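You operate a simulated robot arm through the tools that you are given. There is no shell and no other tool.

The job below is to be done with a simulated robot arm. You get a single attempt, and the scene is never put back.

Task
Soak the yellow-banded stone in the white tray and close the lid.
Fine: push the plug in and fill to the line with the tray's own button, without running over; leave the other tray dry and its plug out.

The check looks at the end state, three seconds after you hand in, the way a careful person would. Anything else that was tipped, shoved, dropped, spilled or broken makes it a failure. A push-on lid holds only when it is set on centred and level and pressed home; a screw cap is set on level and turned clockwise until tight.

Robot
A 6-joint arm with a two-finger gripper, fixed in place. Base frame: the origin is at the foot of the arm, x ahead of it, y to its left, z up. Units: cm, degrees, N and s.
It reaches about 129.8 cm from its shoulder. Its first joint turns from -149.0 to 149.0 degrees. Payload 1.57 kg.
Tool frame: the origin (TCP) lies between the finger pads and is the grasp point; the fingertips stand 2.1 cm ahead of it; z points along the fingers, y is the line along which they close. The gripper opens to 7 cm. The gripper's body begins 5 cm behind the TCP.
Orientation is told as [roll, pitch, yaw] about the base's x, y, z axes, in that order, counted from this pose: with the fingers straight down and closing along the base's y, the tool's x points along the base's -x, its y along +y and its z along -z.

Tools
- The arm moves only by the tool move_arm. Its arguments are lists of equal length, an entry for each row: "dp": the shift along the base's x, y, z in units of 25 mm (1.0 is 25 mm), a list of three; "dr": the turn, a rotation vector about the base's x, y, z in units of 5 degrees (1.0 is 5 degrees), a list of three; "jaw": the finger opening in cm, from 0 to 7. In form: {"dp": [[x, y, z], ...], "dr": [[wx, wy, wz], ...], "jaw": [jaw, ...]}. A call has 1 to 20 rows; each row shifts and turns the commanded pose from where the row before left it. A call with a number of a shift or a turn outside -1 to 1 is refused whole. Each row takes 0.2 s and may step no farther than 5 cm and 8.6 degrees from the row before; otherwise, or with a gripper value out of range, the whole call is refused. A pose out of reach is approached as far as the arm can. The call stops where the force on the tool passes 90 N (or 10 N more than at its start, if that is more) or the arm is blocked; 0.2 s more then pass. The fingers move at their own pace and stop on an object; they squeeze with about 20 N. The grip force told is the motor's: it shows also when the fingers shut on nothing. Time passes only in rows, and 0.2 s behind the last, so rows that do not move let the fingers close. The reply holds the time, the measured pose of the TCP, the force on the tool along the base axes, the opening and the grip force, in the units named above and with some noise, with the torque about the TCP (base axes, N m) and any sound that the robot's microphone picked up.
- Cameras (640 x 400 px; columns grow to the right, rows downward): "scene" is fixed at [39.77, -49.91, 162.54]; the picture's right is [0.99, -0.17, 0.00], its down [-0.07, -0.39, -0.92] and it looks along [0.15, 0.91, -0.39] (base axes); focal length 374 px, centre (320, 200). "wrist" rides on the gripper at [7.9, 0.4, -8.1] in the tool frame; the picture's right is [-0.05, 1.00, 0.00], its down [-0.67, -0.04, -0.74] and it looks along [-0.74, -0.04, 0.67] (tool axes); focal length 256 px, centre (320, 200).
- capture(camera): a new picture of that camera. No time passes.
- raise_lower(by): slides the trunk up (or, below 0, down) by that many cm; the arm rides with it, the base frame stays. It gives what a move gives, with no picture.
- measure_at(camera, pixels): there is no depth. For up to 12 entries [column, row, z] of the newest picture of that camera ("zoom" is the newest enlarged one), the place [x, y] in the base frame at which the ray of that pixel passes the height z, good to about 0.2 cm. No time passes.
- enlarge(camera, box): a new picture of the part [left, top, right, bottom] of that camera's present view, enlarged. No time passes.
- job_done(): hands the job in; it is judged then, once.

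Open the gripper and draw the arm clear of the work before you hand the job in, unless the task says otherwise.

The tools are called after "Emit:" as name(argument=value, ...) on one line, values as JSON. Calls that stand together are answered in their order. move_arm: Moves the arm, as the interface text tells. Its arguments: {"type":"object","properties":{"dp":{"type":"array"},"dr":{"type":"array"},"jaw":{"type":"array"}},"required":["dp","dr","jaw"]} The other tools are called the same way: raise_lower (by) slides the trunk up or down; capture (camera) takes a picture; measure_at (camera, pixels) gives the place at which the rays of pixels pass given heights; enlarge (camera, box) takes an enlarged picture of a part of a camera's view; job_done () hands the job in.

At the start:

```text
time: 0.0
position: [23.76, 51.44, 125.55]
tool_rot: [0.0, 0.0, -0.1]
contact_force: [0.0, 0.5, 0.6]
ft_torque: [0.0, 0.01, -0.02]
opening: 7.0
finger_force: 0.0
trunk travel left (down, up): [-93.7, 3.3]
```

scene: 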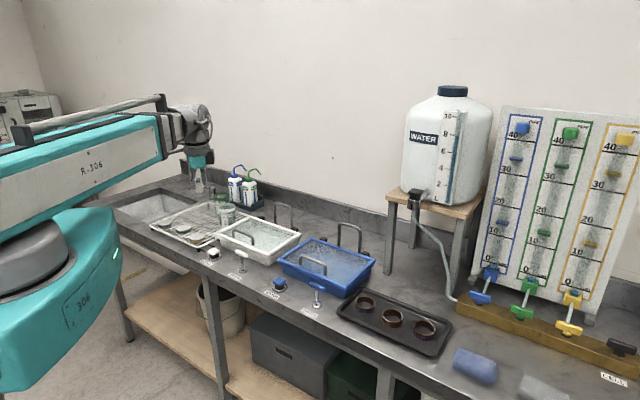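
wrist: 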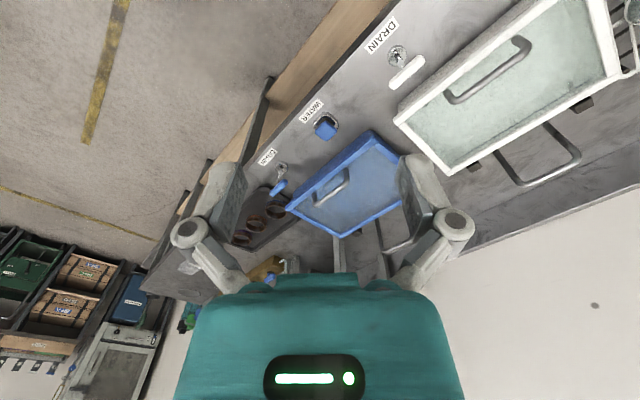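

I begin by looking closely at the trays, around columns 140-380 and rows 180-320 of the scene picture.

Emit:
enlarge(camera="scene", box=[140, 160, 300, 260])

Emit:
enlarge(camera="scene", box=[220, 210, 380, 310])

Emit:
enlarge(camera="scene", box=[190, 230, 350, 330])

```text
4.00 times, centred on (220, 210) of scene
```

zoom: 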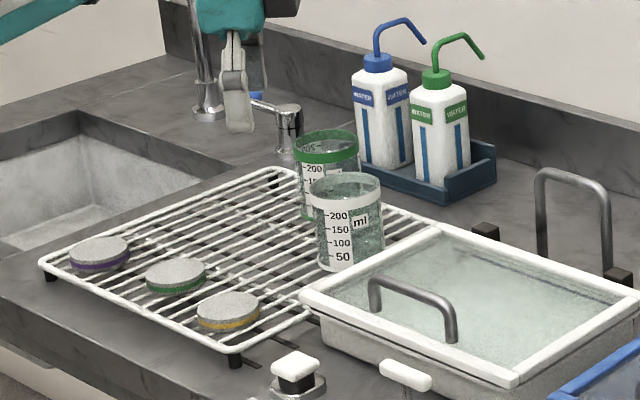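

```text
4.00 times, centred on (300, 260) of scene
```

zoom: 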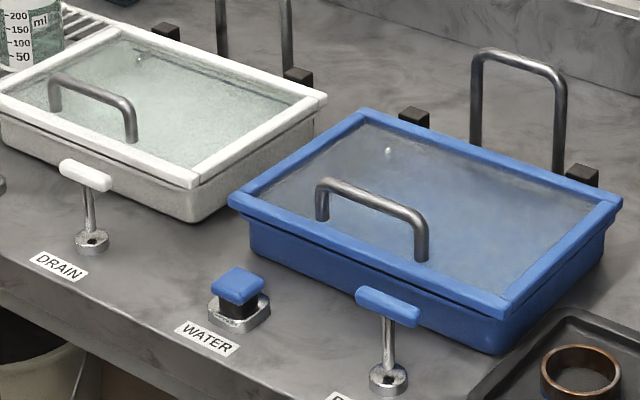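

```text
4.00 times, centred on (270, 280) of scene
```

zoom: 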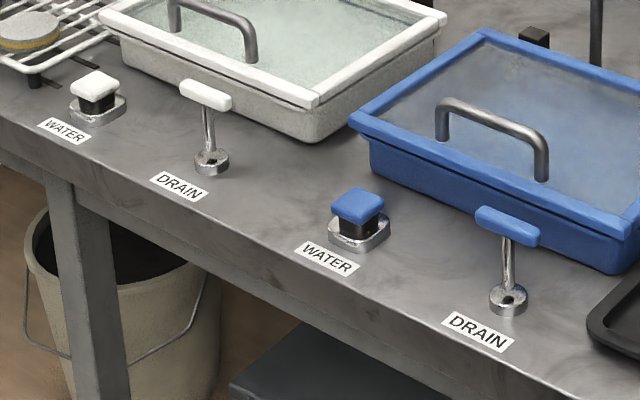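

The trays have hinged glass lids with loop handles, buttons (WATER) and T-plugs (DRAIN) in front. I triangulate heights with the blue button: scene pixel (279,281), wrist pixel (326,129), and the white drain handle.

Emit:
measure_at(camera="scene", pixels=[[279.3, 281, 80], [279.3, 281, 90], [279.3, 281, 100], [241, 254, 80], [241, 254, 90], [241, 254, 100], [235, 277, 80], [235, 277, 90], [235, 277, 100]])

Emit:
measure_at(camera="wrist", pixels=[[326, 129, 80], [326, 129, 90], [326, 129, 100], [407, 72, 80], [407, 72, 90], [407, 72, 100], [382, 36, 80], [382, 36, 90], [382, 36, 100]])

Emit:
enlarge(camera="wrist", box=[220, 0, 640, 262])

```text
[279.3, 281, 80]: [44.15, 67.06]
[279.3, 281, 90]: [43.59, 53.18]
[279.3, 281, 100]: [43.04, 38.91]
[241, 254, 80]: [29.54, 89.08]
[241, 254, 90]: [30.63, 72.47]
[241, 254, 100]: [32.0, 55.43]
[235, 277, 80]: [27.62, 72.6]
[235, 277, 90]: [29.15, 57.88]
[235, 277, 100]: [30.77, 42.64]
```

```text
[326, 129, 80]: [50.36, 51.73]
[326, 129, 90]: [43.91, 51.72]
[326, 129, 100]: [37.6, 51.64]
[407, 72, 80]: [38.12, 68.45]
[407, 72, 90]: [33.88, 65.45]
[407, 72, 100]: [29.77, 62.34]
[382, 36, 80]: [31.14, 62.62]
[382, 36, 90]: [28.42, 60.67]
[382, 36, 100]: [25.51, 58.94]
```

```text
1.52 times, centred on (430, 131) of wrist
```

zoom: 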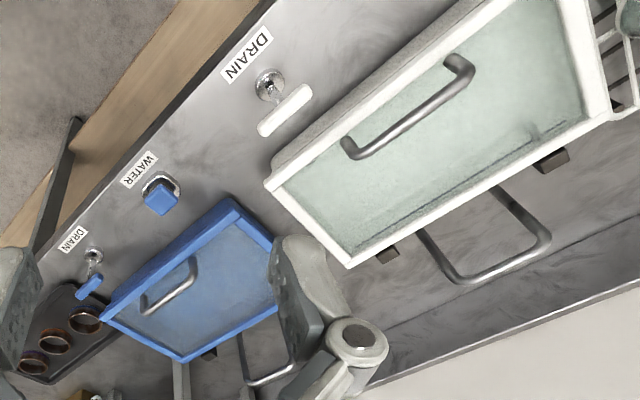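

Bench top is about z = 88 and the blue button top about (43.5, 51.7, 91). Now I measure the floor-level features and the tray rim corners from the scene view.

Emit:
measure_at(camera="scene", pixels=[[214.25, 257.5, 88], [242.75, 271.25, 88], [279.5, 288.75, 88], [317.25, 305, 88], [215, 233.75, 95], [268.75, 256.25, 95], [248, 216.25, 95], [299, 232.5, 95], [197, 237, 92], [184, 228, 92], [164.5, 222, 92], [214, 250, 91]])

Emit:
measure_at(camera="wrist", pixels=[[448, 172, 92], [448, 172, 94], [448, 172, 96], [394, 121, 92], [394, 121, 94], [394, 121, 96], [397, 57, 88], [281, 168, 88], [452, 97, 96], [452, 97, 100], [523, 42, 96], [523, 42, 100]])

Emit:
enlarge(camera="scene", box=[150, 170, 246, 230])

Emit:
enlarge(camera="scene", box=[205, 195, 309, 260])

```text
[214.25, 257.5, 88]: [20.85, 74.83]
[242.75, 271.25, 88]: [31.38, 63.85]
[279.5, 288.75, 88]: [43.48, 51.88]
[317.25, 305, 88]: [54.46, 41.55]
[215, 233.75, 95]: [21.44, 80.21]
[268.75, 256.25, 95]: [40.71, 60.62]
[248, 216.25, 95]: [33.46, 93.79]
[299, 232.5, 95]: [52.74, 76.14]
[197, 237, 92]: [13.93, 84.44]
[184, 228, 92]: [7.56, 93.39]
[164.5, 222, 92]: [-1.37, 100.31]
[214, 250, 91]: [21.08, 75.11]
```

```text
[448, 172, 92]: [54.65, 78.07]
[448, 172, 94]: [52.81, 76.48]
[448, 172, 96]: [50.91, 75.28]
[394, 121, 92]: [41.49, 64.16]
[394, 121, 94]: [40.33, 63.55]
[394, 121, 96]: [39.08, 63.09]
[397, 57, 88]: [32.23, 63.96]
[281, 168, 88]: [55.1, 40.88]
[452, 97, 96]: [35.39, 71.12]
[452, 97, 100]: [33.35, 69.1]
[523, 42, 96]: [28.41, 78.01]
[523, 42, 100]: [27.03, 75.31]
```

```text
6.67 times, centred on (198, 200) of scene
```

zoom: 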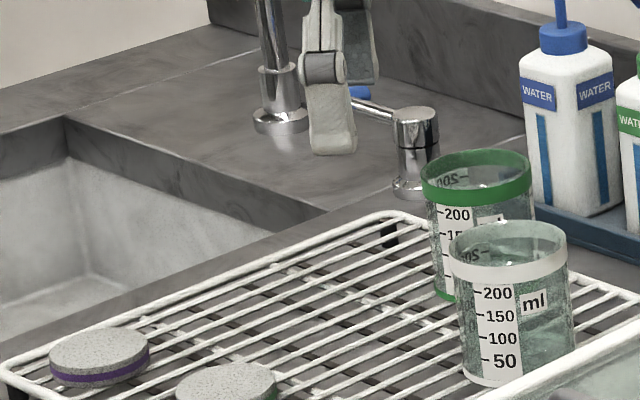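

```text
6.15 times, centred on (257, 228) of scene
```

zoom: 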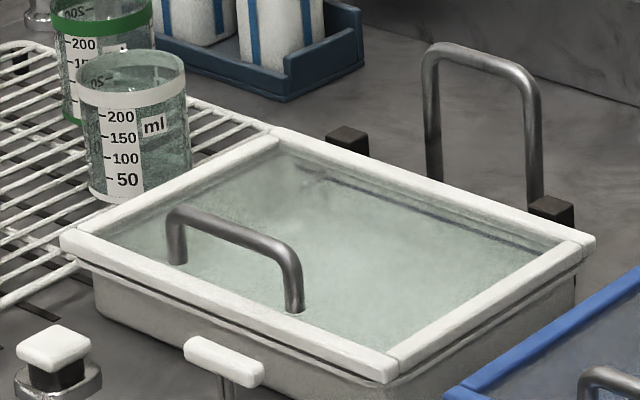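

The bench runs along about (0.71, -0.71), turned -45° in the base frame, and the white tray rim is at about z = 94 with centre near (37, 78). I turn the gripper to yaw -45 and move above the white lid's handle for a closer look.

Emit:
move_arm(dp=[[0.2, 0.7, -0.2], [0.2, 0.7, -0.2], [0.2, 0.7, -0.2], [0.2, 0.7, -0.2], [0.2, 0.7, -0.2], [0.2, 0.7, -0.2], [0.2, 0.7, -0.2], [0.2, 0.7, -0.2], [0.2, 0.7, -0.2]], dr=[[0, 0, -1], [0, 0, -1], [0, 0, -1], [0, 0, -1], [0, 0, -1], [0, 0, -1], [0, 0, -1], [0, 0, -1], [0, 0, -1]], jaw=[7, 7, 7, 7, 7, 7, 7, 7, 7])

Emit:
capture(camera="wrist")

Emit:
capture(camera="scene")

Emit:
measure_at(camera="scene", pixels=[[233.9, 237.3, 94], [253, 245.4, 94], [232.6, 229.5, 97], [232.6, 229.5, 98], [232.6, 229.5, 99], [253, 235.7, 97], [253, 235.7, 98], [253, 235.7, 99]])

```text
time: 2.0
position: [28.2, 67.35, 125.48]
tool_rot: [0.1, 0.0, -45.2]
contact_force: [-0.4, -0.6, 0.7]
ft_torque: [0.0, 0.01, 0.0]
opening: 7.01
finger_force: 0.0
out of reach, approached as far as the arm can: row 1, 2, 3, 4, 5, 6, 7, 8, 9
trunk travel left (down, up): [-93.7, 3.3]
```

```text
taken
```

wrist: 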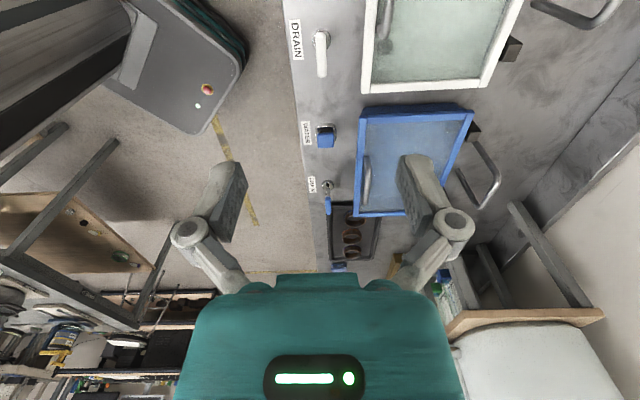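

```text
taken
```

scene: 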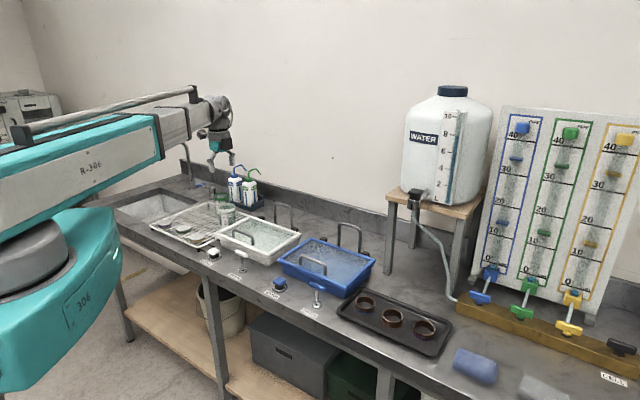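

```text
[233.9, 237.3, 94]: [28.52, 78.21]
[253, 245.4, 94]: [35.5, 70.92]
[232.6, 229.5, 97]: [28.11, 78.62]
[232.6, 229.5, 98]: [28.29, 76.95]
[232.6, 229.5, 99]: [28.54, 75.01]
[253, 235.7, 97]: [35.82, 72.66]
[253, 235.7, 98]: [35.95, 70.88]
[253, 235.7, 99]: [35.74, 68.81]
```

The wrist stayed at z = 125.5 (out of reach lower), so I need the trunk to go down. I lower it by 10 cm and look.

Emit:
raise_lower(by=-10)

Emit:
capture(camera="scene")

Emit:
capture(camera="wrist")

```text
time: 3.3
position: [28.12, 67.27, 115.56]
tool_rot: [0.0, 0.0, -45.1]
contact_force: [0.2, -0.2, 1.1]
ft_torque: [0.03, 0.01, -0.03]
opening: 6.99
finger_force: 0.0
trunk travel left (down, up): [-83.7, 13.3]
```

```text
taken
```

scene: 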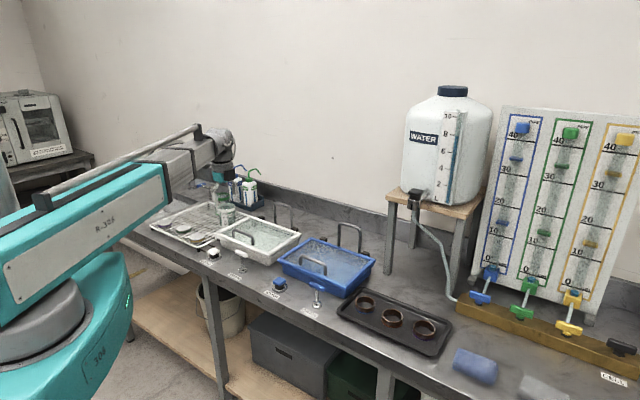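

```text
taken
```

wrist: 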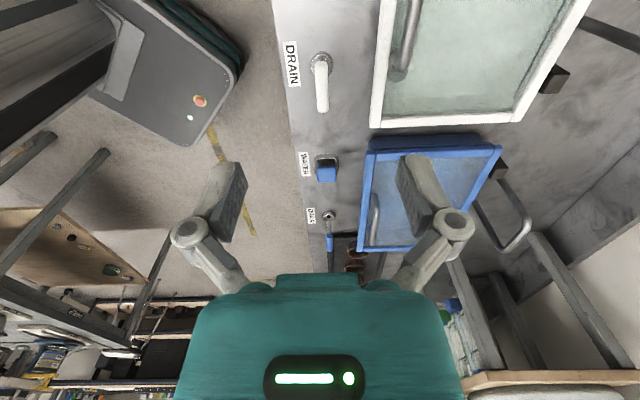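

The trunk move worked and nothing was touched. I now move toward the handle's centre near (32.1, 74.5), staying at this height, and check whether z changes.

Emit:
move_arm(dp=[[0.4, 0.72, 0], [0.4, 0.72, 0], [0.4, 0.72, 0], [0.4, 0.72, 0]], dr=[[0, 0, 0], [0, 0, 0], [0, 0, 0], [0, 0, 0]], jaw=[5, 5, 5, 5])

Emit:
capture(camera="wrist")

```text
time: 4.3
position: [32.05, 74.52, 115.48]
tool_rot: [0.0, 0.0, -44.9]
contact_force: [-0.6, -0.4, -0.6]
ft_torque: [-0.02, -0.03, 0.01]
opening: 5.04
finger_force: 0.1
trunk travel left (down, up): [-83.7, 13.3]
```

```text
taken
```

wrist: 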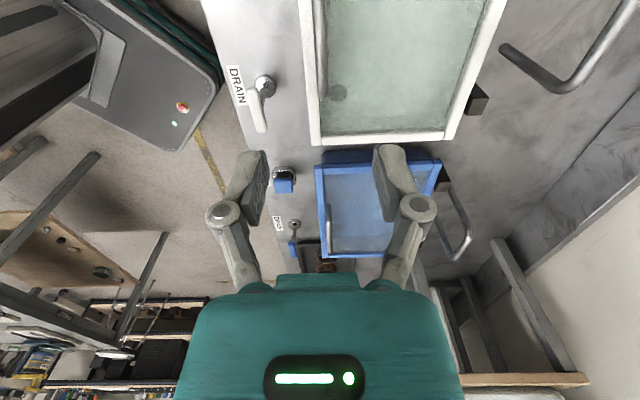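

The wrist view only shows the right part of the white lid. I slide back along the bench (toward -x, +y) at this height to see the whole white lid, hinges and stones.

Emit:
move_arm(dp=[[-0.8, 0.8, 0], [-0.8, 0.8, 0], [-0.8, 0.8, 0], [-0.8, 0.8, 0], [-0.8, 0.8, 0], [-0.8, 0.8, 0]], dr=[[0, 0, 0], [0, 0, 0], [0, 0, 0], [0, 0, 0], [0, 0, 0], [0, 0, 0]], jaw=[7, 7, 7, 7, 7, 7])

Emit:
capture(camera="wrist")

Emit:
enlarge(camera="wrist", box=[200, 0, 520, 200])

```text
time: 5.7
position: [20.18, 86.54, 115.61]
tool_rot: [0.1, 0.0, -45.0]
contact_force: [-0.7, -0.2, 0.3]
ft_torque: [-0.02, 0.0, 0.0]
opening: 7.02
finger_force: 0.0
trunk travel left (down, up): [-83.7, 13.3]
```

```text
taken
```

wrist: 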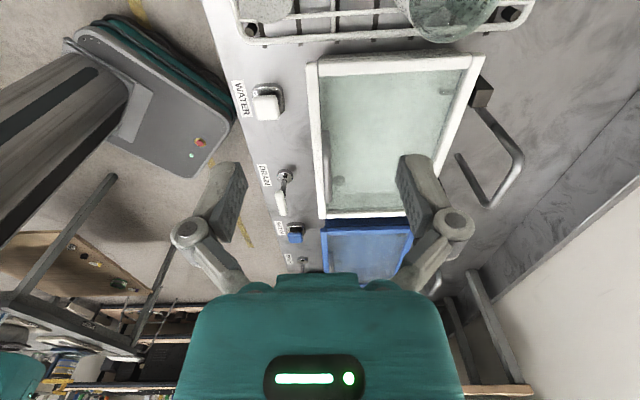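

```text
2.00 times, centred on (360, 100) of wrist
```

zoom: 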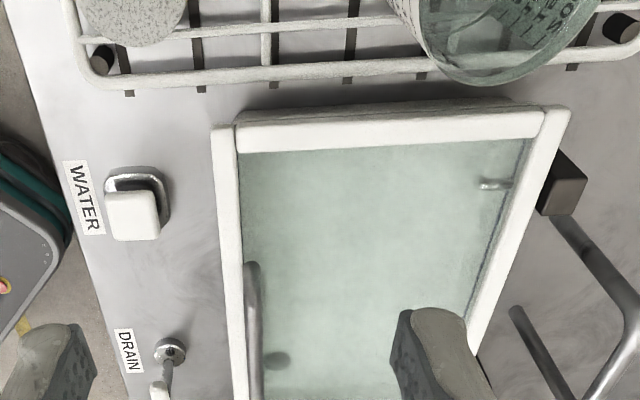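

I now measure the lid's corners, hinge block and handle in this wrist picture (zoom: left-front corner (214,128), left-back corner (570,112), hinge block (560,190), handle end (252,268)).

Emit:
measure_at(camera="zoom", pixels=[[214, 128, 94], [570, 112, 94], [548, 213, 94], [587, 182, 94], [252, 268, 97.5], [277, 360, 89], [490, 185, 92], [133, 215, 91], [170, 350, 88], [160, 392, 95], [235, 400, 94], [470, 355, 94]])

Emit:
measure_at(camera="wrist", pixels=[[317, 218, 94], [281, 204, 95], [330, 180, 97.5], [455, 155, 100], [487, 207, 100], [523, 155, 100], [268, 108, 91]])

Emit:
measure_at(camera="scene", pixels=[[215, 233.75, 94], [268.75, 256.25, 94], [248, 216.25, 94], [300.5, 233.5, 94]])

```text
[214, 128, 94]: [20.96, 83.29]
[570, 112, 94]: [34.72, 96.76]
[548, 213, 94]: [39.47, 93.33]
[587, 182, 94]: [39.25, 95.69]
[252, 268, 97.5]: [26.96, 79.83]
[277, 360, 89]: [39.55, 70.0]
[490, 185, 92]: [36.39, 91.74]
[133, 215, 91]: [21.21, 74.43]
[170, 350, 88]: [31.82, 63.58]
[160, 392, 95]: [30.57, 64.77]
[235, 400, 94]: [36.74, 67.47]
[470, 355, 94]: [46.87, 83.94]
```

```text
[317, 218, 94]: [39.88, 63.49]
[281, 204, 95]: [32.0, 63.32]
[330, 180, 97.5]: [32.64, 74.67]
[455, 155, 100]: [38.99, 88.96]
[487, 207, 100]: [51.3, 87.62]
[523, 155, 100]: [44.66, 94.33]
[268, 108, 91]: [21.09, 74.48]
```

```text
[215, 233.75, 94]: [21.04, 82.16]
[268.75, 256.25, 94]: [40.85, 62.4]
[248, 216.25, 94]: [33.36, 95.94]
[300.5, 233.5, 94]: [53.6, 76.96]
```

White button top is near (21.1, 74.5, 91), drain plug near (31.6, 63.7), lid handle centre near (32.1, 74.6, 97.5), hinge line at the back. I need arm travel below, so I raise the arm 25 cm, then lower the trunk 30 cm.

Emit:
move_arm(dp=[[0, 0, 1], [0, 0, 1], [0, 0, 1], [0, 0, 1], [0, 0, 1], [0, 0, 1], [0, 0, 1], [0, 0, 1], [0, 0, 1], [0, 0, 1]], dr=[[0, 0, 0], [0, 0, 0], [0, 0, 0], [0, 0, 0], [0, 0, 0], [0, 0, 0], [0, 0, 0], [0, 0, 0], [0, 0, 0], [0, 0, 0]], jaw=[7, 7, 7, 7, 7, 7, 7, 7, 7, 7])

Emit:
capture(camera="scene")

```text
time: 7.9
position: [20.13, 86.36, 115.59]
tool_rot: [0.0, 0.0, -45.1]
contact_force: [0.0, -0.9, 0.3]
ft_torque: [0.01, 0.02, 0.0]
opening: 7.0
finger_force: 0.2
out of reach, approached as far as the arm can: row 1, 2, 3, 4, 5, 6, 7, 8, 9, 10
trunk travel left (down, up): [-83.7, 13.3]
```

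```text
taken
```

scene: 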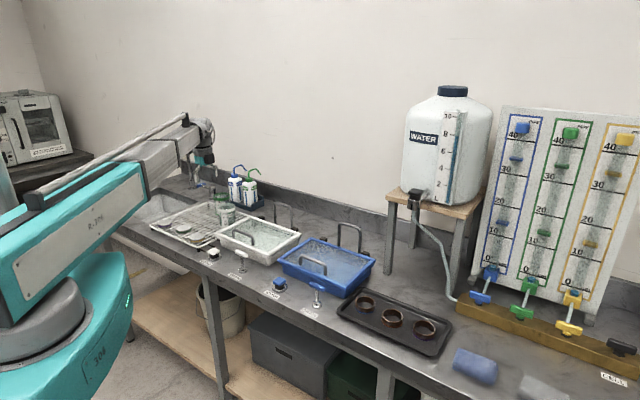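

The arm cannot change z by itself at all (SCARA-like), so height comes from the trunk only. I test whether the wrist can tilt: 10° about the bench direction, then back.

Emit:
move_arm(dp=[[0, 0, 0], [0, 0, 0]], dr=[[-0.7, 0.7, 0], [-0.7, 0.7, 0]], jaw=[7, 7])

```text
time: 8.5
position: [20.1, 86.35, 115.81]
tool_rot: [-9.9, 0.1, -45.0]
contact_force: [-0.2, -0.2, -0.1]
ft_torque: [0.03, -0.02, 0.01]
opening: 7.02
finger_force: 0.0
trunk travel left (down, up): [-83.7, 13.3]
```

Tilting works (wrist pivot about 14.6 cm above the TCP, trunk gives z). I restore the vertical pose and measure the hoop behind the lid and the backsplash from the scene view.

Emit:
move_arm(dp=[[0, 0, 0], [0, 0, 0]], dr=[[0.7, -0.7, 0], [0.7, -0.7, 0]], jaw=[7, 7])

Emit:
enlarge(camera="scene", box=[230, 190, 326, 250])

Emit:
measure_at(camera="scene", pixels=[[275.7, 202.3, 98], [275.7, 202.3, 100], [275.7, 202.3, 102], [291.7, 208.8, 98], [291.7, 208.8, 100], [291.7, 208.8, 102], [275.7, 224.3, 88], [300, 210, 88], [300, 222, 88]])

Emit:
measure_at(camera="wrist", pixels=[[523, 155, 98], [523, 155, 100], [523, 155, 102], [487, 207, 98], [487, 207, 100], [487, 207, 102], [640, 95, 88], [600, 130, 88]])

```text
time: 9.1
position: [20.1, 86.34, 115.54]
tool_rot: [0.1, 0.0, -44.9]
contact_force: [0.0, -0.1, -0.3]
ft_torque: [0.0, 0.0, 0.04]
opening: 6.99
finger_force: 0.0
trunk travel left (down, up): [-83.7, 13.3]
```

```text
6.67 times, centred on (278, 220) of scene
```

zoom: 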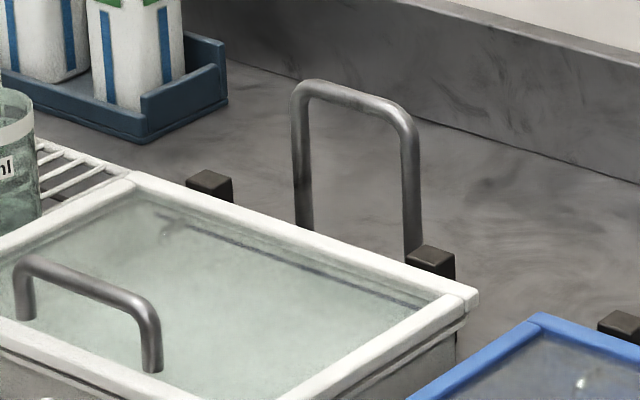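

```text
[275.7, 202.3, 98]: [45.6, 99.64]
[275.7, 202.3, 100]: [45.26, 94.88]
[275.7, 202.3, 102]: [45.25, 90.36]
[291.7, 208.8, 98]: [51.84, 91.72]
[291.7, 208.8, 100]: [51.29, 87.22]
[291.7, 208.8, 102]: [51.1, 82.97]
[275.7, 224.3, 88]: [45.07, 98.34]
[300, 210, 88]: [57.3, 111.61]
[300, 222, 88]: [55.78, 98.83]
```

```text
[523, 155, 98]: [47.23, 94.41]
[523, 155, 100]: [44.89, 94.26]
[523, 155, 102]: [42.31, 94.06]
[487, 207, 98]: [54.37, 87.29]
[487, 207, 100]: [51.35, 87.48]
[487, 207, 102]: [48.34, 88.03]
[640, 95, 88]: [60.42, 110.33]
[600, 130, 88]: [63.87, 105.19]
```

Hoop top is about z = 100 at v ≈ 98.6 (6 cm behind the hinge line); the backsplash is well back at v ≈ 120. Now I go over the handle centre (32.1, 74.6) with jaws at 4 cm and lower the trunk 12 cm to look between the fingers.

Emit:
move_arm(dp=[[0.96, -0.94, 0], [0.96, -0.94, 0], [0.96, -0.94, 0], [0.96, -0.94, 0], [0.96, -0.94, 0]], dr=[[0, 0, 0], [0, 0, 0], [0, 0, 0], [0, 0, 0], [0, 0, 0]], jaw=[4, 4, 4, 4, 4])

Emit:
raise_lower(by=-12)

Emit:
capture(camera="wrist")

Emit:
capture(camera="scene")

```text
time: 10.3
position: [32.04, 74.69, 115.61]
tool_rot: [-0.1, -0.1, -45.0]
contact_force: [0.1, -0.2, -0.6]
ft_torque: [0.0, -0.01, -0.02]
opening: 3.99
finger_force: 0.0
trunk travel left (down, up): [-83.7, 13.3]
```

```text
time: 11.8
position: [32.14, 74.55, 103.55]
tool_rot: [0.0, 0.0, -44.9]
contact_force: [-0.2, 0.4, -0.1]
ft_torque: [0.01, 0.04, 0.0]
opening: 4.0
finger_force: 0.0
trunk travel left (down, up): [-71.7, 25.3]
```

```text
taken
```

wrist: 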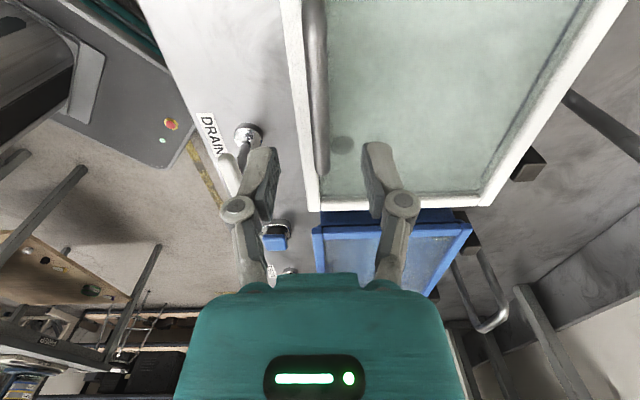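

```text
taken
```

scene: 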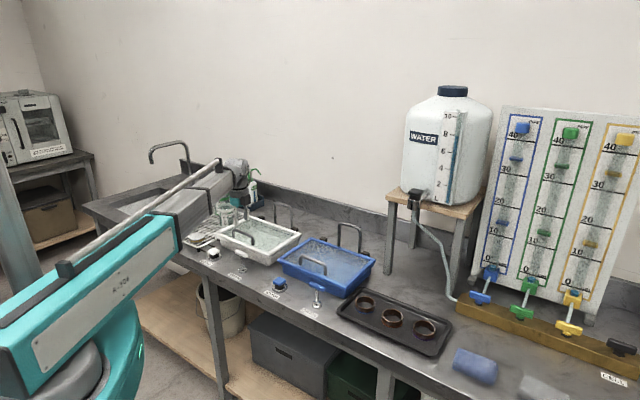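

Between the fingers I see the handle bar running at column ~315 (rows 0-170) and the open fingers straddle it. I check the boom's height against the bench by measuring its corner pixels in the scene before descending.

Emit:
measure_at(camera="scene", pixels=[[180, 250, 100], [180, 250, 105], [180, 250, 110], [180, 250, 115], [172, 214, 115], [172, 214, 120], [172, 214, 125], [172, 214, 130], [222, 210, 105], [222, 210, 110], [222, 210, 115]])

Emit:
enlarge(camera="scene", box=[100, 130, 292, 250])

Emit:
measure_at(camera="wrist", pixels=[[314, 50, 97.5], [314, 110, 97.5], [322, 172, 97.5], [300, 50, 94], [340, 143, 89]])

```text
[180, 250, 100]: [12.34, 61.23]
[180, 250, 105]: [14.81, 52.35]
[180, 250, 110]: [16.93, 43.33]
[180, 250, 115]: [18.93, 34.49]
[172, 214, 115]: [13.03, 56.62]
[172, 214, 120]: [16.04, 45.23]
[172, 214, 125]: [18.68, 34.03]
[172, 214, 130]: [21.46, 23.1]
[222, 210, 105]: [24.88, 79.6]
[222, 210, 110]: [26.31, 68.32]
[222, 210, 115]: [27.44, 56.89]
```

```text
3.33 times, centred on (196, 190) of scene
```

zoom: 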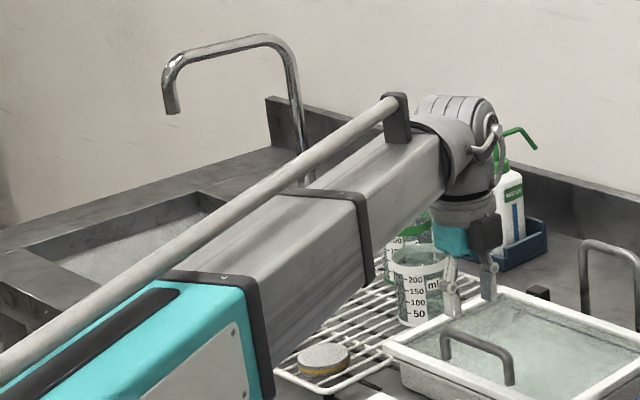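

```text
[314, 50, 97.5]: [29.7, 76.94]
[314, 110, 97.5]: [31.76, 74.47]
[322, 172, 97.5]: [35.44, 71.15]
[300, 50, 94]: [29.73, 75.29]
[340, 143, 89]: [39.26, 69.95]
```

The boom is well above the bench, and the bar line (v ≈ 75.6) is centred between the fingers. I lower 5 cm so the tips straddle the bar (tips at about z = 96.4).

Emit:
raise_lower(by=-5)

Emit:
capture(camera="wrist")

Emit:
enlarge(camera="scene", box=[210, 205, 290, 255])

```text
time: 12.8
position: [32.03, 74.65, 98.59]
tool_rot: [0.0, 0.0, -45.0]
contact_force: [-0.4, 0.0, 0.0]
ft_torque: [-0.01, -0.01, 0.0]
opening: 3.99
finger_force: 0.0
trunk travel left (down, up): [-66.7, 30.3]
```

```text
taken
```

wrist: 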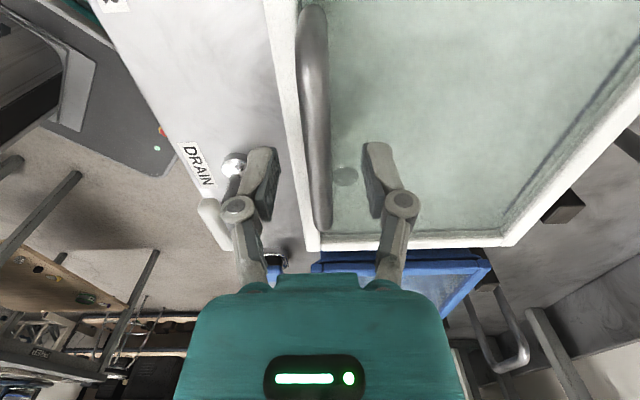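

```text
8.00 times, centred on (250, 230) of scene
```

zoom: 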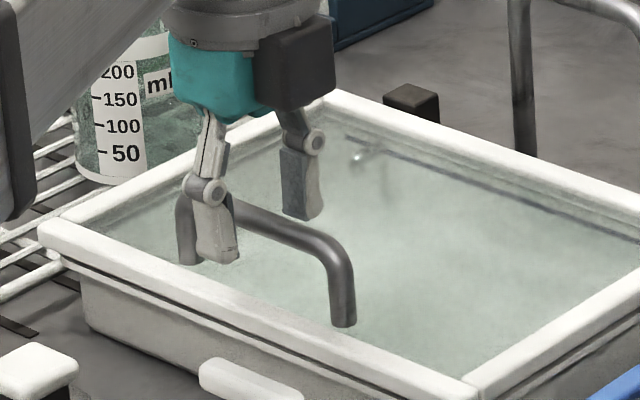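

The fingers straddle the bar cleanly, tips just below it. I lower 0.7 cm more and then close on the bar with several resting rows.

Emit:
raise_lower(by=-0.7)

Emit:
move_arm(dp=[[0, 0, 0], [0, 0, 0], [0, 0, 0], [0, 0, 0]], dr=[[0, 0, 0], [0, 0, 0], [0, 0, 0], [0, 0, 0]], jaw=[2, 0.5, 0, 0])

Emit:
capture(camera="wrist")

```text
time: 13.3
position: [32.17, 74.63, 98.05]
tool_rot: [0.0, 0.0, -45.1]
contact_force: [-0.3, 0.3, 0.3]
ft_torque: [0.01, 0.02, 0.03]
opening: 4.0
finger_force: 0.0
trunk travel left (down, up): [-66.0, 31.0]
```

```text
time: 14.3
position: [32.16, 74.59, 97.85]
tool_rot: [0.0, -0.1, -45.0]
contact_force: [-2.3, -3.7, -1.4]
ft_torque: [-0.04, 0.05, -0.01]
opening: 1.11
finger_force: 31.8
trunk travel left (down, up): [-66.0, 31.0]
```

```text
taken
```

wrist: 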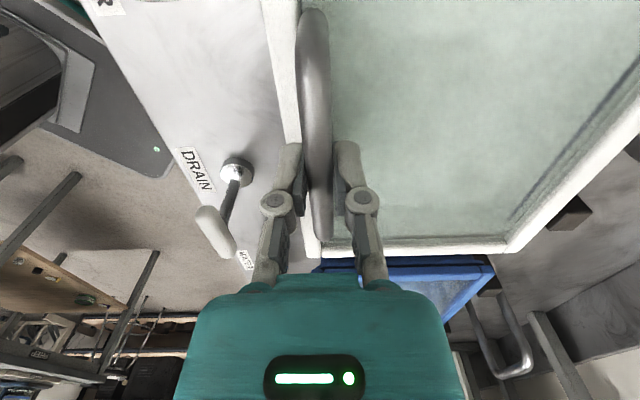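

The bar is gripped (opening 1.11 cm, small side force of 4 N). I raise the trunk by 0.5 cm and read the forces.

Emit:
raise_lower(by=0.5)

```text
time: 14.8
position: [32.1, 74.72, 98.41]
tool_rot: [0.1, -0.1, -45.0]
contact_force: [-0.4, -0.8, 0.1]
ft_torque: [0.01, -0.13, -0.04]
opening: 1.15
finger_force: 32.0
trunk travel left (down, up): [-66.5, 30.5]
```

Forces are tiny. I raise 1 cm more and check whether the lid follows.

Emit:
raise_lower(by=1.0)

Emit:
enlarge(camera="scene", box=[210, 205, 290, 255])

```text
time: 15.4
position: [32.33, 74.84, 99.3]
tool_rot: [0.1, 0.0, -45.0]
contact_force: [10.2, 9.7, -3.2]
ft_torque: [0.1, -0.18, -0.01]
opening: 1.12
finger_force: 31.8
trunk travel left (down, up): [-67.5, 29.5]
```

```text
8.00 times, centred on (250, 230) of scene
```

zoom: 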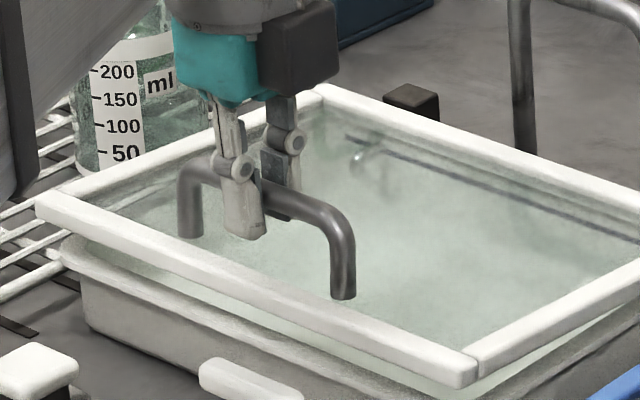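

The lid is rising with the handle, with 14 N pulling toward +v as expected from the hinge arc. I follow the arc: shift +v by 0.65 cm, then raise 1.4 cm.

Emit:
move_arm(dp=[[0.091, 0.093, 0], [0.091, 0.093, 0]], dr=[[0, 0, 0], [0, 0, 0]], jaw=[0, 0])

Emit:
raise_lower(by=1.4)

```text
time: 16.0
position: [32.45, 74.96, 99.47]
tool_rot: [-0.2, 0.0, -44.8]
contact_force: [-7.8, -9.3, -0.6]
ft_torque: [-0.15, 0.12, -0.06]
opening: 1.08
finger_force: 32.5
trunk travel left (down, up): [-67.5, 29.5]
```

```text
time: 16.6
position: [32.71, 75.11, 100.76]
tool_rot: [0.1, 0.0, -45.0]
contact_force: [1.0, 2.3, 0.0]
ft_torque: [-0.01, -0.28, -0.04]
opening: 1.11
finger_force: 31.9
trunk travel left (down, up): [-68.9, 28.1]
```

Force is near zero at the end of that step, so the arc model fits (bar about 2.8 cm above the hinge line). Next pair of steps along the arc.

Emit:
move_arm(dp=[[0.056, 0.057, 0], [0.056, 0.057, 0]], dr=[[0, 0, 0], [0, 0, 0]], jaw=[0, 0])

Emit:
raise_lower(by=1.4)

Emit:
move_arm(dp=[[0.084, 0.086, 0], [0.084, 0.086, 0]], dr=[[0, 0, 0], [0, 0, 0]], jaw=[0, 0])

Emit:
raise_lower(by=1.35)

Emit:
capture(camera="wrist")

Emit:
capture(camera="scene")

```text
time: 17.2
position: [32.67, 75.25, 101.02]
tool_rot: [-0.2, 0.0, -45.0]
contact_force: [-9.0, -8.1, -0.1]
ft_torque: [-0.19, 0.14, -0.11]
opening: 1.13
finger_force: 31.6
trunk travel left (down, up): [-68.9, 28.1]
```

```text
time: 17.9
position: [33.14, 75.66, 102.13]
tool_rot: [0.1, 0.0, -44.9]
contact_force: [5.5, 6.5, -2.8]
ft_torque: [0.13, -0.1, -0.06]
opening: 1.12
finger_force: 32.1
trunk travel left (down, up): [-70.3, 26.7]
```

```text
time: 18.5
position: [33.14, 75.62, 102.32]
tool_rot: [0.0, 0.0, -45.0]
contact_force: [-6.1, -8.8, -0.1]
ft_torque: [-0.12, 0.21, -0.1]
opening: 1.13
finger_force: 32.1
trunk travel left (down, up): [-70.3, 26.7]
```

```text
time: 19.1
position: [33.57, 76.08, 103.49]
tool_rot: [0.1, 0.1, -45.0]
contact_force: [10.1, 4.6, -5.9]
ft_torque: [-0.04, -0.31, -0.12]
opening: 1.12
finger_force: 31.8
trunk travel left (down, up): [-71.7, 25.3]
```

```text
taken
```

wrist: 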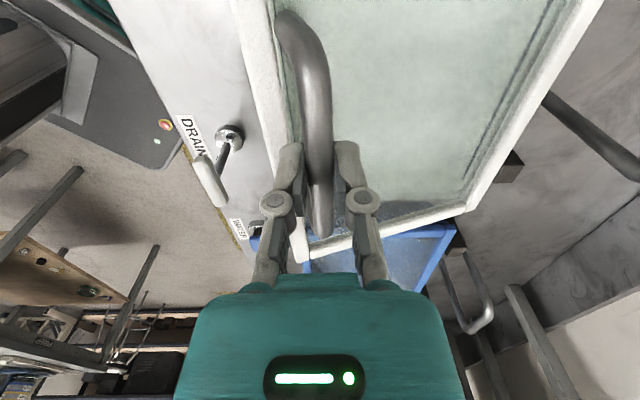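

```text
taken
```

scene: 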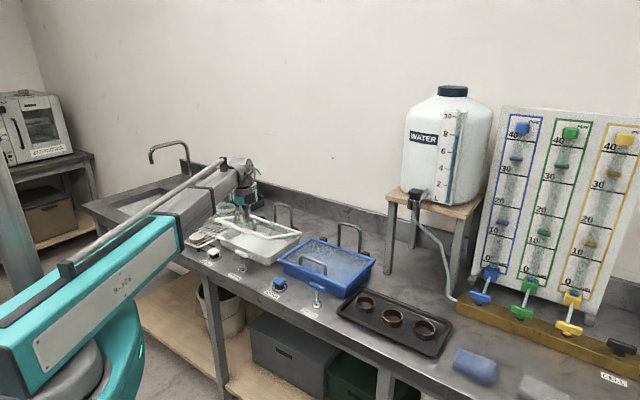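

The lid is at about 20° open, forces stay small. I continue with the next four step pairs along the arc.

Emit:
move_arm(dp=[[0.105, 0.107, 0], [0.105, 0.107, 0]], dr=[[0, 0, 0], [0, 0, 0]], jaw=[0, 0])

Emit:
raise_lower(by=1.25)

Emit:
move_arm(dp=[[0.119, 0.121, 0], [0.119, 0.121, 0]], dr=[[0, 0, 0], [0, 0, 0]], jaw=[0, 0])

Emit:
raise_lower(by=1.2)

Emit:
move_arm(dp=[[0.133, 0.136, 0], [0.133, 0.136, 0]], dr=[[0, 0, 0], [0, 0, 0]], jaw=[0, 0])

Emit:
raise_lower(by=1.15)

Emit:
capture(camera="wrist")

```text
time: 19.7
position: [33.66, 76.19, 103.65]
tool_rot: [-0.2, 0.0, -44.9]
contact_force: [-5.4, -13.0, 1.6]
ft_torque: [-0.47, -0.11, -0.09]
opening: 1.11
finger_force: 32.2
trunk travel left (down, up): [-71.7, 25.3]
```

```text
time: 20.3
position: [34.16, 76.7, 104.68]
tool_rot: [0.2, 0.0, -45.0]
contact_force: [9.2, 2.5, -4.7]
ft_torque: [0.04, -0.19, -0.11]
opening: 1.1
finger_force: 31.7
trunk travel left (down, up): [-72.9, 24.1]
```

```text
time: 20.9
position: [34.15, 76.78, 104.96]
tool_rot: [-0.2, 0.0, -44.9]
contact_force: [-7.1, -14.1, 4.8]
ft_torque: [-0.37, 0.02, -0.14]
opening: 1.09
finger_force: 32.8
trunk travel left (down, up): [-72.9, 24.1]
```

```text
time: 21.5
position: [34.77, 77.18, 106.0]
tool_rot: [0.1, 0.0, -44.9]
contact_force: [10.3, 3.1, -5.1]
ft_torque: [0.07, -0.18, -0.1]
opening: 1.11
finger_force: 32.0
trunk travel left (down, up): [-74.1, 22.9]
```

```text
time: 22.1
position: [34.81, 77.35, 106.25]
tool_rot: [-0.1, 0.0, -45.0]
contact_force: [-7.4, -16.2, 6.5]
ft_torque: [-0.42, 0.0, -0.17]
opening: 1.08
finger_force: 31.5
trunk travel left (down, up): [-74.1, 22.9]
```

```text
time: 22.7
position: [35.23, 77.71, 107.14]
tool_rot: [0.1, 0.0, -45.1]
contact_force: [10.0, -0.9, -5.1]
ft_torque: [0.08, -0.16, -0.18]
opening: 1.09
finger_force: 31.6
trunk travel left (down, up): [-75.3, 21.7]
```

```text
taken
```

wrist: 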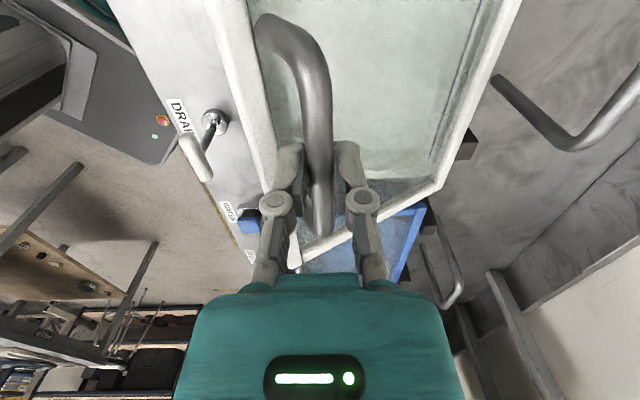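

The lid is at about 35°, grip and forces steady. I continue with smaller raises and larger +v shifts.

Emit:
move_arm(dp=[[0.15, 0.148, 0], [0.15, 0.148, 0]], dr=[[0, 0, 0], [0, 0, 0]], jaw=[0, 0])

Emit:
raise_lower(by=1.05)

Emit:
move_arm(dp=[[0.165, 0.162, 0], [0.165, 0.162, 0]], dr=[[0, 0, 0], [0, 0, 0]], jaw=[0, 0])

Emit:
raise_lower(by=0.9)

Emit:
move_arm(dp=[[0.172, 0.168, 0], [0.172, 0.168, 0]], dr=[[0, 0, 0], [0, 0, 0]], jaw=[0, 0])

Emit:
raise_lower(by=0.8)

Emit:
capture(camera="wrist")

Emit:
capture(camera="scene")

```text
time: 23.3
position: [35.6, 77.99, 107.45]
tool_rot: [-0.1, 0.0, -45.0]
contact_force: [-11.2, -14.8, 11.6]
ft_torque: [-0.48, -0.11, -0.17]
opening: 1.1
finger_force: 31.9
trunk travel left (down, up): [-75.3, 21.7]
```

```text
time: 23.9
position: [36.0, 78.6, 108.13]
tool_rot: [0.2, 0.0, -45.0]
contact_force: [5.0, 2.5, -5.4]
ft_torque: [0.32, 0.11, -0.19]
opening: 1.14
finger_force: 32.2
trunk travel left (down, up): [-76.3, 20.7]
```

```text
time: 24.5
position: [36.34, 78.79, 108.44]
tool_rot: [-0.1, 0.0, -44.9]
contact_force: [-13.1, -12.4, 13.2]
ft_torque: [-0.39, -0.03, -0.23]
opening: 1.13
finger_force: 32.4
trunk travel left (down, up): [-76.3, 20.7]
```

```text
time: 25.1
position: [36.75, 79.4, 109.1]
tool_rot: [0.2, 0.0, -45.1]
contact_force: [2.9, 2.9, -2.8]
ft_torque: [0.15, -0.15, -0.17]
opening: 1.09
finger_force: 32.0
trunk travel left (down, up): [-77.2, 19.8]
```

```text
time: 25.6
position: [37.11, 79.81, 109.53]
tool_rot: [-0.1, 0.0, -44.8]
contact_force: [-13.7, -11.8, 17.3]
ft_torque: [-0.43, -0.11, -0.21]
opening: 1.11
finger_force: 32.3
trunk travel left (down, up): [-77.2, 19.8]
```

```text
time: 26.2
position: [37.57, 80.15, 109.93]
tool_rot: [0.2, 0.0, -45.0]
contact_force: [1.4, 1.1, -1.1]
ft_torque: [0.1, -0.13, -0.17]
opening: 1.13
finger_force: 32.2
trunk travel left (down, up): [-78.0, 19.0]
```

```text
taken
```

wrist: 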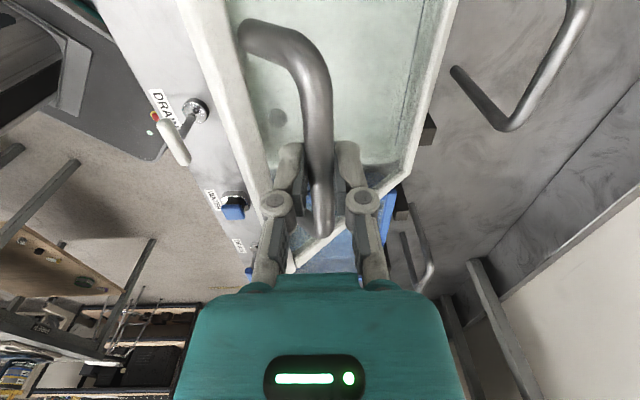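

```text
taken
```

scene: 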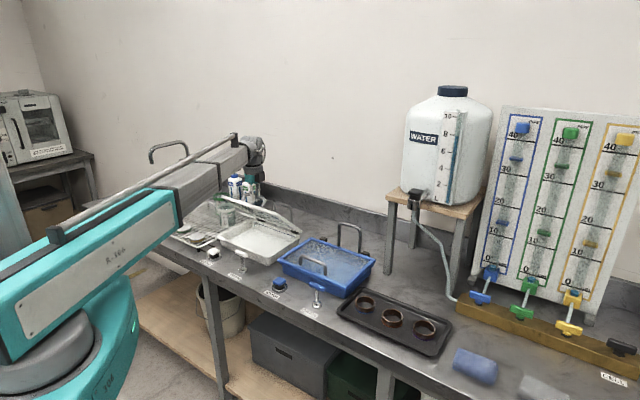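

About 50° open and forces remain small. I keep going: four more pairs toward the top of the arc.

Emit:
move_arm(dp=[[0.185, 0.183, 0], [0.185, 0.183, 0]], dr=[[0, 0, 0], [0, 0, 0]], jaw=[0, 0])

Emit:
raise_lower(by=0.7)

Emit:
move_arm(dp=[[0.185, 0.183, 0], [0.185, 0.183, 0]], dr=[[0, 0, 0], [0, 0, 0]], jaw=[0, 0])

Emit:
raise_lower(by=0.65)

Emit:
move_arm(dp=[[0.213, 0.211, 0], [0.213, 0.211, 0]], dr=[[0, 0, 0], [0, 0, 0]], jaw=[0, 0])

Emit:
raise_lower(by=0.6)

Emit:
capture(camera="wrist")

Emit:
capture(camera="scene")

```text
time: 26.8
position: [38.0, 80.66, 110.15]
tool_rot: [0.0, 0.0, -44.9]
contact_force: [-13.8, -12.6, 22.0]
ft_torque: [-0.46, -0.22, -0.2]
opening: 1.13
finger_force: 32.2
trunk travel left (down, up): [-78.0, 19.0]
```

```text
time: 27.4
position: [38.56, 81.03, 110.62]
tool_rot: [0.1, 0.0, -45.1]
contact_force: [-0.2, -0.4, 2.3]
ft_torque: [-0.07, -0.22, -0.17]
opening: 1.13
finger_force: 31.8
trunk travel left (down, up): [-78.7, 18.3]
```

```text
time: 28.0
position: [39.04, 81.52, 110.96]
tool_rot: [0.1, 0.0, -44.9]
contact_force: [-12.1, -11.5, 25.7]
ft_torque: [-0.24, -0.03, -0.26]
opening: 1.13
finger_force: 31.8
trunk travel left (down, up): [-78.7, 18.3]
```

```text
time: 28.5
position: [39.36, 82.03, 111.24]
tool_rot: [0.1, 0.1, -45.0]
contact_force: [-1.0, 1.0, 4.1]
ft_torque: [0.2, 0.05, -0.24]
opening: 1.12
finger_force: 31.7
trunk travel left (down, up): [-79.4, 17.6]
```

```text
time: 29.1
position: [40.16, 82.68, 111.61]
tool_rot: [0.0, 0.0, -45.1]
contact_force: [-11.5, -10.5, 26.8]
ft_torque: [-0.09, 0.08, -0.51]
opening: 1.13
finger_force: 32.4
trunk travel left (down, up): [-79.4, 17.6]
```

```text
time: 29.7
position: [40.53, 83.01, 111.89]
tool_rot: [0.2, 0.0, -45.0]
contact_force: [0.3, 0.4, 0.6]
ft_torque: [0.15, -0.07, -0.22]
opening: 1.08
finger_force: 31.5
trunk travel left (down, up): [-80.0, 17.0]
```

```text
taken
```

wrist: 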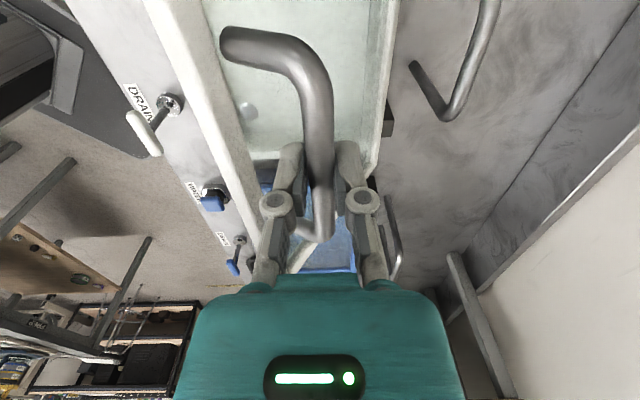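

```text
taken
```

scene: 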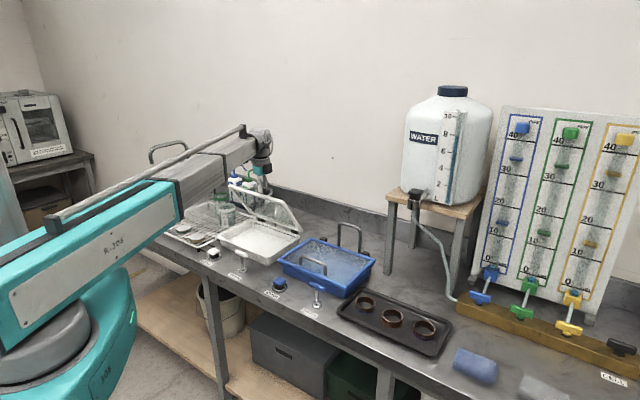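

At about 63°. The top of the arc is nearly flat, so I move +v by 6 cm with z held.

Emit:
raise_lower(by=0.2)

Emit:
move_arm(dp=[[0.34, 0.338, 0], [0.34, 0.338, 0], [0.34, 0.338, 0], [0.34, 0.338, 0], [0.34, 0.338, 0]], dr=[[0, 0, 0], [0, 0, 0], [0, 0, 0], [0, 0, 0], [0, 0, 0]], jaw=[0, 0, 0, 0, 0])

Emit:
capture(camera="wrist")

Emit:
enlarge(camera="scene", box=[180, 130, 340, 260])

```text
time: 30.2
position: [40.57, 83.19, 111.79]
tool_rot: [0.1, -0.1, -44.9]
contact_force: [5.6, 1.0, -16.3]
ft_torque: [0.14, 0.14, -0.23]
opening: 1.09
finger_force: 31.7
trunk travel left (down, up): [-80.2, 16.8]
```

```text
time: 31.4
position: [44.55, 87.11, 112.32]
tool_rot: [0.2, 0.1, -45.1]
contact_force: [-0.4, -1.9, 26.4]
ft_torque: [0.07, 0.06, -0.31]
opening: 1.08
finger_force: 31.9
trunk travel left (down, up): [-80.2, 16.8]
```

```text
taken
```

wrist: 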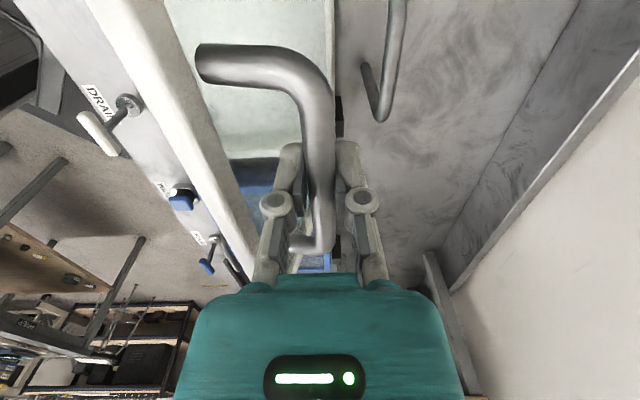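

```text
3.08 times, centred on (260, 195) of scene
```

zoom: 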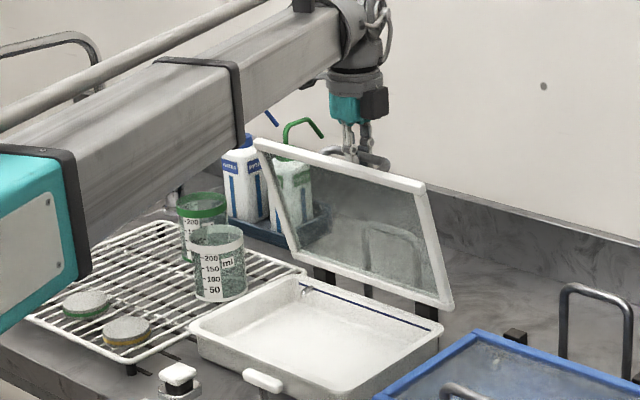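

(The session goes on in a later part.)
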